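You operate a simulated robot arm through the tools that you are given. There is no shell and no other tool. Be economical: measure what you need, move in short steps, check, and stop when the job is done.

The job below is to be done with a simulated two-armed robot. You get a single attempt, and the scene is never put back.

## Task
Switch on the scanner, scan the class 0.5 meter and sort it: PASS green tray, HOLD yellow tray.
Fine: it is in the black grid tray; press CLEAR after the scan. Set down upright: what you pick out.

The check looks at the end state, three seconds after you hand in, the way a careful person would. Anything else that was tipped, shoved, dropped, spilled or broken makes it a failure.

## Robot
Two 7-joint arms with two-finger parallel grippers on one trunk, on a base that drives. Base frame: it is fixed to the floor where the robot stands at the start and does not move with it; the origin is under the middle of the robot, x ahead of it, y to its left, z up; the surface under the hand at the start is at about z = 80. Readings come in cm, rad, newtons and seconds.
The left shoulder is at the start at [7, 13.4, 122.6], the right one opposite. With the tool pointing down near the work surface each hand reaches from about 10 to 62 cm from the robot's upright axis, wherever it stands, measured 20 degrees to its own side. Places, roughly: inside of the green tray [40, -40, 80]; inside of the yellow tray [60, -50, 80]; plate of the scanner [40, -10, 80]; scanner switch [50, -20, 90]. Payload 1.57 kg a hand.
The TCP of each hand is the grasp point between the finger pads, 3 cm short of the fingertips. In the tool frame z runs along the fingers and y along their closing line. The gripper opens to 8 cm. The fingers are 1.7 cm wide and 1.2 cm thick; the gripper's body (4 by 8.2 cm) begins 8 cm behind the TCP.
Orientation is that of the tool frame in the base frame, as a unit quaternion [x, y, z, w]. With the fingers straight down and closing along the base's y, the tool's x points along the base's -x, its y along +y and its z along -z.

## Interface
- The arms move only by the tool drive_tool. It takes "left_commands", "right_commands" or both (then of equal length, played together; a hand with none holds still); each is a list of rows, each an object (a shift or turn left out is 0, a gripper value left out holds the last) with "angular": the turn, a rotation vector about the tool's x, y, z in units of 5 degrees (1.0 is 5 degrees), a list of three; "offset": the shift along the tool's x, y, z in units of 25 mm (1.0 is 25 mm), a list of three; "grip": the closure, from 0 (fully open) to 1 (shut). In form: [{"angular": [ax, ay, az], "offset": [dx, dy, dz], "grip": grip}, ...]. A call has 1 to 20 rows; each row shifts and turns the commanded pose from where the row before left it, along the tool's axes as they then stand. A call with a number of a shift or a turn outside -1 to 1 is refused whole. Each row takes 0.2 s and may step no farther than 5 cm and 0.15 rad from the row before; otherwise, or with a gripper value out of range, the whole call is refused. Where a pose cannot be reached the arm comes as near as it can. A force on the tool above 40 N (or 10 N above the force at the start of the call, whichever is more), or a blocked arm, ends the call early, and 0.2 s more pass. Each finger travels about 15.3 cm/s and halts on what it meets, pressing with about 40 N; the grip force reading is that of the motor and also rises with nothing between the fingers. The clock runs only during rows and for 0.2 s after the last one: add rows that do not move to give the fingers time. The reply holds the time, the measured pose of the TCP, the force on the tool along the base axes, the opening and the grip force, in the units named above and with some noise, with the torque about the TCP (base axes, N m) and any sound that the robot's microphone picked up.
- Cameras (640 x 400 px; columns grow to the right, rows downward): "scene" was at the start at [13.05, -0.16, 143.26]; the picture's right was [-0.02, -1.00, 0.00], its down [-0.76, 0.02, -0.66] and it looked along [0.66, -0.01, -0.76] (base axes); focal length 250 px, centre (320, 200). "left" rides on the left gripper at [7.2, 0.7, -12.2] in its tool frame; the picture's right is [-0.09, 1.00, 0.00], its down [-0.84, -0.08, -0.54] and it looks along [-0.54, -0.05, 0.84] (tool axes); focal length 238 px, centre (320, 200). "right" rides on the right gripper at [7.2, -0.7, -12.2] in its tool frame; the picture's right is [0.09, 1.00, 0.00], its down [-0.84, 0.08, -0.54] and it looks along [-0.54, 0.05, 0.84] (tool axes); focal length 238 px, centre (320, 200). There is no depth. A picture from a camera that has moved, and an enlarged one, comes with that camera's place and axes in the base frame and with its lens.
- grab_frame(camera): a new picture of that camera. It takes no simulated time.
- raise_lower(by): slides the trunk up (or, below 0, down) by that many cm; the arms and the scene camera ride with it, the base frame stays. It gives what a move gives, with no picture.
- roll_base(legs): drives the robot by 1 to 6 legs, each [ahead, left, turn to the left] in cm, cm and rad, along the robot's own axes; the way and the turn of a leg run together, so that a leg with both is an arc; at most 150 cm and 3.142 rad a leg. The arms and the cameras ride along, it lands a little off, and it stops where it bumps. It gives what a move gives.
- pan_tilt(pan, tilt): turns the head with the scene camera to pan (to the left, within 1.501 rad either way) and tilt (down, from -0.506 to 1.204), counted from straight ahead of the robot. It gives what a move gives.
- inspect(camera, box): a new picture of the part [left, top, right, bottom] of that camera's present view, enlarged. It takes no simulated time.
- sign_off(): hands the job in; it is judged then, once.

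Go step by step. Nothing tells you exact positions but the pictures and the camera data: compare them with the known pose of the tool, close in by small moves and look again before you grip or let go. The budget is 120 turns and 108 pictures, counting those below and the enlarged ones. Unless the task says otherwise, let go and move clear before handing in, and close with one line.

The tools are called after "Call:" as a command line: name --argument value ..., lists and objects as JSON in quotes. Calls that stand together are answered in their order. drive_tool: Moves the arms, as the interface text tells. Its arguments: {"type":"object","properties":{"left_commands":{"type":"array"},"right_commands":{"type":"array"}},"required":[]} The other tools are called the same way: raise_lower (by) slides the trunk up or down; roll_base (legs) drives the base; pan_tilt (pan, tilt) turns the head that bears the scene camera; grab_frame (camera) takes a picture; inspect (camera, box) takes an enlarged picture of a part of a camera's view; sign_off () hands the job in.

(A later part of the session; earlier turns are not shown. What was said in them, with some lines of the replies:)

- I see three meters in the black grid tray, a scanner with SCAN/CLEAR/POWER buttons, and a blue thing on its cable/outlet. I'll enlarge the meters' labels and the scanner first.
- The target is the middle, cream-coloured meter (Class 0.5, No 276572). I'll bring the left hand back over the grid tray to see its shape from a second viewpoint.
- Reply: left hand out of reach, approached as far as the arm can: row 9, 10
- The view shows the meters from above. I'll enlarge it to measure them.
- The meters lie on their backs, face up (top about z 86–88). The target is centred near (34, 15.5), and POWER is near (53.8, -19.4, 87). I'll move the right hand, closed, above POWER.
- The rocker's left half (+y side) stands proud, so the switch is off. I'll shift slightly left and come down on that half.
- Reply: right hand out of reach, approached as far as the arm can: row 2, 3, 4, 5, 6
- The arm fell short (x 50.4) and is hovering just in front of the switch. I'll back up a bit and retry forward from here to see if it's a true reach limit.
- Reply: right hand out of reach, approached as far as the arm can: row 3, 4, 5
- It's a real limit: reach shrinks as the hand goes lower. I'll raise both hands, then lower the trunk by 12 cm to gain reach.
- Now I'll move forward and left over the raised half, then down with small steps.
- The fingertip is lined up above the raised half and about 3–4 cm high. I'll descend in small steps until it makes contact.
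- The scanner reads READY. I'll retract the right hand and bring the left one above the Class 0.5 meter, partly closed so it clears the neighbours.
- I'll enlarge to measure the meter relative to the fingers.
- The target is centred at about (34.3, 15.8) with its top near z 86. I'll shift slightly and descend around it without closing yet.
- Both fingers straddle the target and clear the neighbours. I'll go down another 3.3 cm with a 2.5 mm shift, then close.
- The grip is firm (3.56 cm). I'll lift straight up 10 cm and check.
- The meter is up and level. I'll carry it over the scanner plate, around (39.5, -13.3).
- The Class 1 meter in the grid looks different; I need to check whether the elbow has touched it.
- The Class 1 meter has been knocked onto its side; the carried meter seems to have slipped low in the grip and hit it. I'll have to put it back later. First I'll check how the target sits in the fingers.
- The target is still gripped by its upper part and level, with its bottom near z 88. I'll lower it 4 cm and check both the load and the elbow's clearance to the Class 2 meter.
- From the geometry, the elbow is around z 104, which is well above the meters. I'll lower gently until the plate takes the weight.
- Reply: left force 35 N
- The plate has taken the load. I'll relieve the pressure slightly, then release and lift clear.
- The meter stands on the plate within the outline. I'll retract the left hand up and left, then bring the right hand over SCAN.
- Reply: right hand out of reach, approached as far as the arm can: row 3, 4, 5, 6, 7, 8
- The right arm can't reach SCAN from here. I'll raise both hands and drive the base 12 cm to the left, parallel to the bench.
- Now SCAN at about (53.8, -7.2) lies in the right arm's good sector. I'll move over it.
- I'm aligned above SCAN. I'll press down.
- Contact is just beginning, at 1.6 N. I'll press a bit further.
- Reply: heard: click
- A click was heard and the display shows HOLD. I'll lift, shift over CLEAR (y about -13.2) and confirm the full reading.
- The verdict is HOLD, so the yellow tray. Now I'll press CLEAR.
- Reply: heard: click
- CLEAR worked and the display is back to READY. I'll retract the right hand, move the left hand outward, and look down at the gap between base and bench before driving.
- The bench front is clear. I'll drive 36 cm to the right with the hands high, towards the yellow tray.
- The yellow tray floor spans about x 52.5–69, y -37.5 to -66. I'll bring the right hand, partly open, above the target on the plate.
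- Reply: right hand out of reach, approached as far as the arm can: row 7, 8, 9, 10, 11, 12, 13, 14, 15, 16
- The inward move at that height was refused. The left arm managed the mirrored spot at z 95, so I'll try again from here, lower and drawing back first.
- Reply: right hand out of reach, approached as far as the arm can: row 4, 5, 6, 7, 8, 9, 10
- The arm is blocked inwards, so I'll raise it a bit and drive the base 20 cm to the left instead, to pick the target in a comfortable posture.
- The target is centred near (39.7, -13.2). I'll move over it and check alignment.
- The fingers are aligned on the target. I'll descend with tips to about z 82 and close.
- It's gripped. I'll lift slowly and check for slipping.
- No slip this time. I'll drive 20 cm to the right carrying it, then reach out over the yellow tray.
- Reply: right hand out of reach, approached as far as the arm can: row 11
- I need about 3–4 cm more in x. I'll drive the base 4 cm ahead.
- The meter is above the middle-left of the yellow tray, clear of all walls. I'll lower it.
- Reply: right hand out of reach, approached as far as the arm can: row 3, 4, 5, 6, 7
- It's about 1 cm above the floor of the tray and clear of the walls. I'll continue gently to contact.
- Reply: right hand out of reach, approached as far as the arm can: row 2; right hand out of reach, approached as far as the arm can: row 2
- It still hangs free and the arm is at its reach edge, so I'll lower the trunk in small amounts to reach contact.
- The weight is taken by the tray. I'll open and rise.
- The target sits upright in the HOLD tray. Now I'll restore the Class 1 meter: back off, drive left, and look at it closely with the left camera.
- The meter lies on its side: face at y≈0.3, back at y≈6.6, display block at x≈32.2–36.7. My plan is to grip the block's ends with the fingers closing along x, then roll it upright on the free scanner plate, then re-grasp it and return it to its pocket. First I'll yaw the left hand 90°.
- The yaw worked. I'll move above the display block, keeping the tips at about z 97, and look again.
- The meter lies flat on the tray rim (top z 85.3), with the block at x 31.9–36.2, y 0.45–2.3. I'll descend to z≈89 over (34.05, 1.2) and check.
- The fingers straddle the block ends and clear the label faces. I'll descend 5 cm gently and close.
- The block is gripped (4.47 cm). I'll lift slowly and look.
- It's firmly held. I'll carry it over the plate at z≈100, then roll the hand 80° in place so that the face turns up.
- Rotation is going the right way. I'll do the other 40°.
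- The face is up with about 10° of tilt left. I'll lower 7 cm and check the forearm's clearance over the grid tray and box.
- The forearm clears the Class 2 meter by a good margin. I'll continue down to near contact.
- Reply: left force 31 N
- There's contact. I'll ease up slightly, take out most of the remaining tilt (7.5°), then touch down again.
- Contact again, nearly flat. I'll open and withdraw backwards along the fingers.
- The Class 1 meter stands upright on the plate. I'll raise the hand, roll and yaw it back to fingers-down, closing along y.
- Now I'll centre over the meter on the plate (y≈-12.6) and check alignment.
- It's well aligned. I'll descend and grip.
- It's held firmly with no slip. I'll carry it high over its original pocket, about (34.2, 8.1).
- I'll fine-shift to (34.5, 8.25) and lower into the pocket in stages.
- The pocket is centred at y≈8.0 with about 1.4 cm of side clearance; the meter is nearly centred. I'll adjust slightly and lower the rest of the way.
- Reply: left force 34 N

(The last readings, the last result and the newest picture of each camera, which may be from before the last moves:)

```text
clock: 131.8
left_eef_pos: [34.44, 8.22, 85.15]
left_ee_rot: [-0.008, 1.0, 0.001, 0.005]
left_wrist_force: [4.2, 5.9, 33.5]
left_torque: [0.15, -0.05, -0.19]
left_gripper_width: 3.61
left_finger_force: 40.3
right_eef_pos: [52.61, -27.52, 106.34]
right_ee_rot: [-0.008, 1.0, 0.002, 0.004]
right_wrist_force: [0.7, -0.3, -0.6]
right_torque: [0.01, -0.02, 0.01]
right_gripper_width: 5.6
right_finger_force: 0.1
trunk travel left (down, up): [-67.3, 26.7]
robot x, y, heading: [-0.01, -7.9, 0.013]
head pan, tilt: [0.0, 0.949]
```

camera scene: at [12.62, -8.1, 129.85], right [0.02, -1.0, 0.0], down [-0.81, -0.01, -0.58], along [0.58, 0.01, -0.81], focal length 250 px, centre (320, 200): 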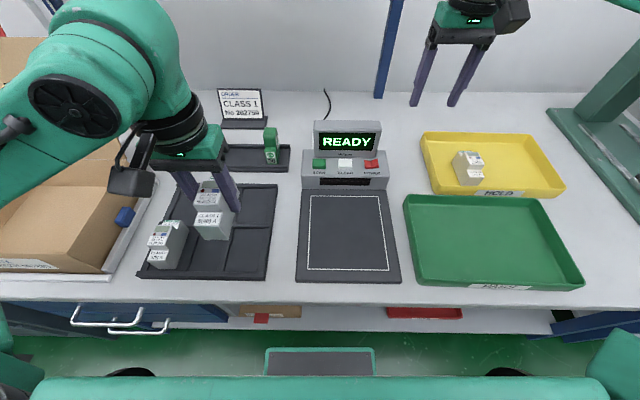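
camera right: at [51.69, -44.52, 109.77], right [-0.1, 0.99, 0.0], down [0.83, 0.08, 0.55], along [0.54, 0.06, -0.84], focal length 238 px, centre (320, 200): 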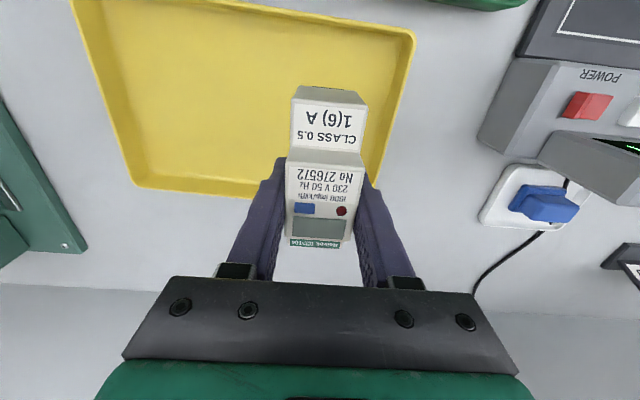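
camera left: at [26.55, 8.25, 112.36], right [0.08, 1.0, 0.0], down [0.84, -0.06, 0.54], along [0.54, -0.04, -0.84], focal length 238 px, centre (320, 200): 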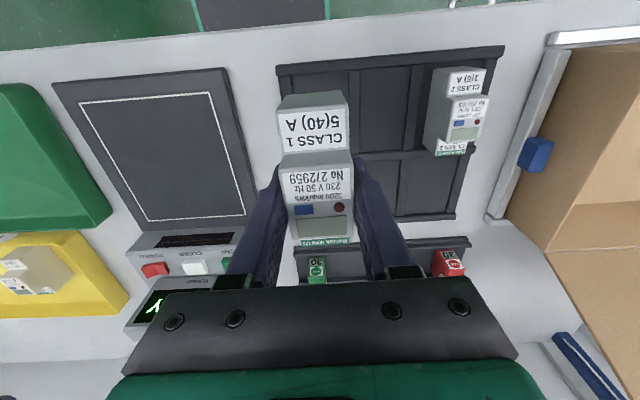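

It has touched the pocket floor. I'll ease up, release, and rise straight up high.

Call:
drive_tool --left_commands '[{"offset": [0, 0, -0.1]}, {}, {"grip": 0.45}, {"grip": 0.38}, {}, {"offset": [0, 0, -0.4]}, {"offset": [0, 0, -0.8]}, {"offset": [0, 0, -1]}, {"offset": [0, 0, -1]}, {"offset": [0, 0, -1]}, {"offset": [0, 0, -1]}, {"offset": [0, 0, -1]}, {"offset": [0, 0, -1]}, {"offset": [0, 0, -1]}, {"offset": [0, 0, -1]}, {"offset": [0, 0, -1]}, {"offset": [0, 0, -1]}, {}]'

Call:
grab_frame --camera "scene"

Call:
inspect --camera "scene" --box '[130, 170, 290, 290]'

```text
clock: 135.6
left_eef_pos: [34.48, 8.05, 113.15]
left_ee_rot: [-0.009, 1.0, 0.0, 0.0]
left_wrist_force: [-0.9, -0.5, 0.2]
left_torque: [0.0, 0.04, -0.03]
left_gripper_width: 4.94
left_finger_force: 0.0
right_eef_pos: [52.9, -27.49, 106.16]
right_ee_rot: [-0.008, 1.0, 0.003, 0.002]
right_wrist_force: [0.3, -0.1, 0.6]
right_torque: [0.01, 0.0, -0.02]
right_gripper_width: 5.6
right_finger_force: 0.0
trunk travel left (down, up): [-67.3, 26.7]
robot x, y, heading: [-0.21, -8.34, 0.015]
head pan, tilt: [0.0, 0.949]
```

```text
20 pictures are left
camera scene: at [12.6, -8.02, 129.86], right [0.02, -1.0, 0.0], down [-0.81, -0.01, -0.58], along [0.58, 0.01, -0.81], focal length 250 px, centre (320, 200)
```

scene: 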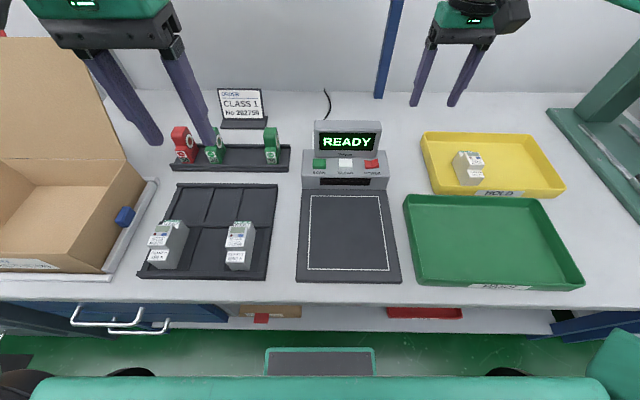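

```text
3.33 times, centred on (210, 230) of scene
camera zoom: at [12.6, -8.02, 129.86], right [0.02, -1.0, 0.0], down [-0.81, -0.01, -0.58], along [0.58, 0.01, -0.81], focal length 834 px, centre (687, 100)
```

zoom: 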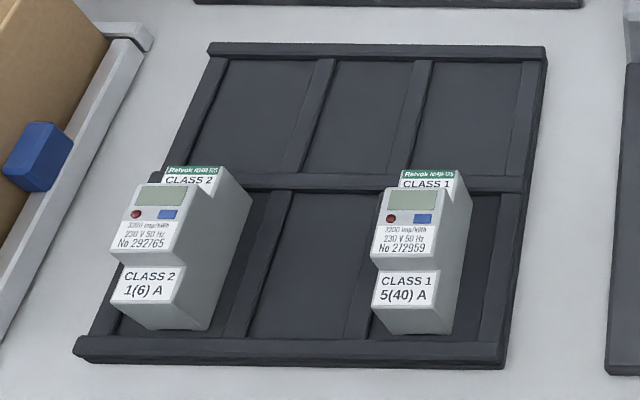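

The Class 1 meter is back upright in its pocket, the Class 2 meter hasn't moved, and the scanner is on and cleared. The Class 0.5 meter stands upright in the yellow tray and both hands are clear, so I'm handing in.

Call:
sign_off

```text
The job is handed in.
```

The scanner is on; the Class 0.5 meter (No 276572) read HOLD, I pressed CLEAR, and it is upright in the yellow tray. On the way I knocked the neighbouring Class 1 meter onto its side with the carried meter; I set it upright again in its own pocket.
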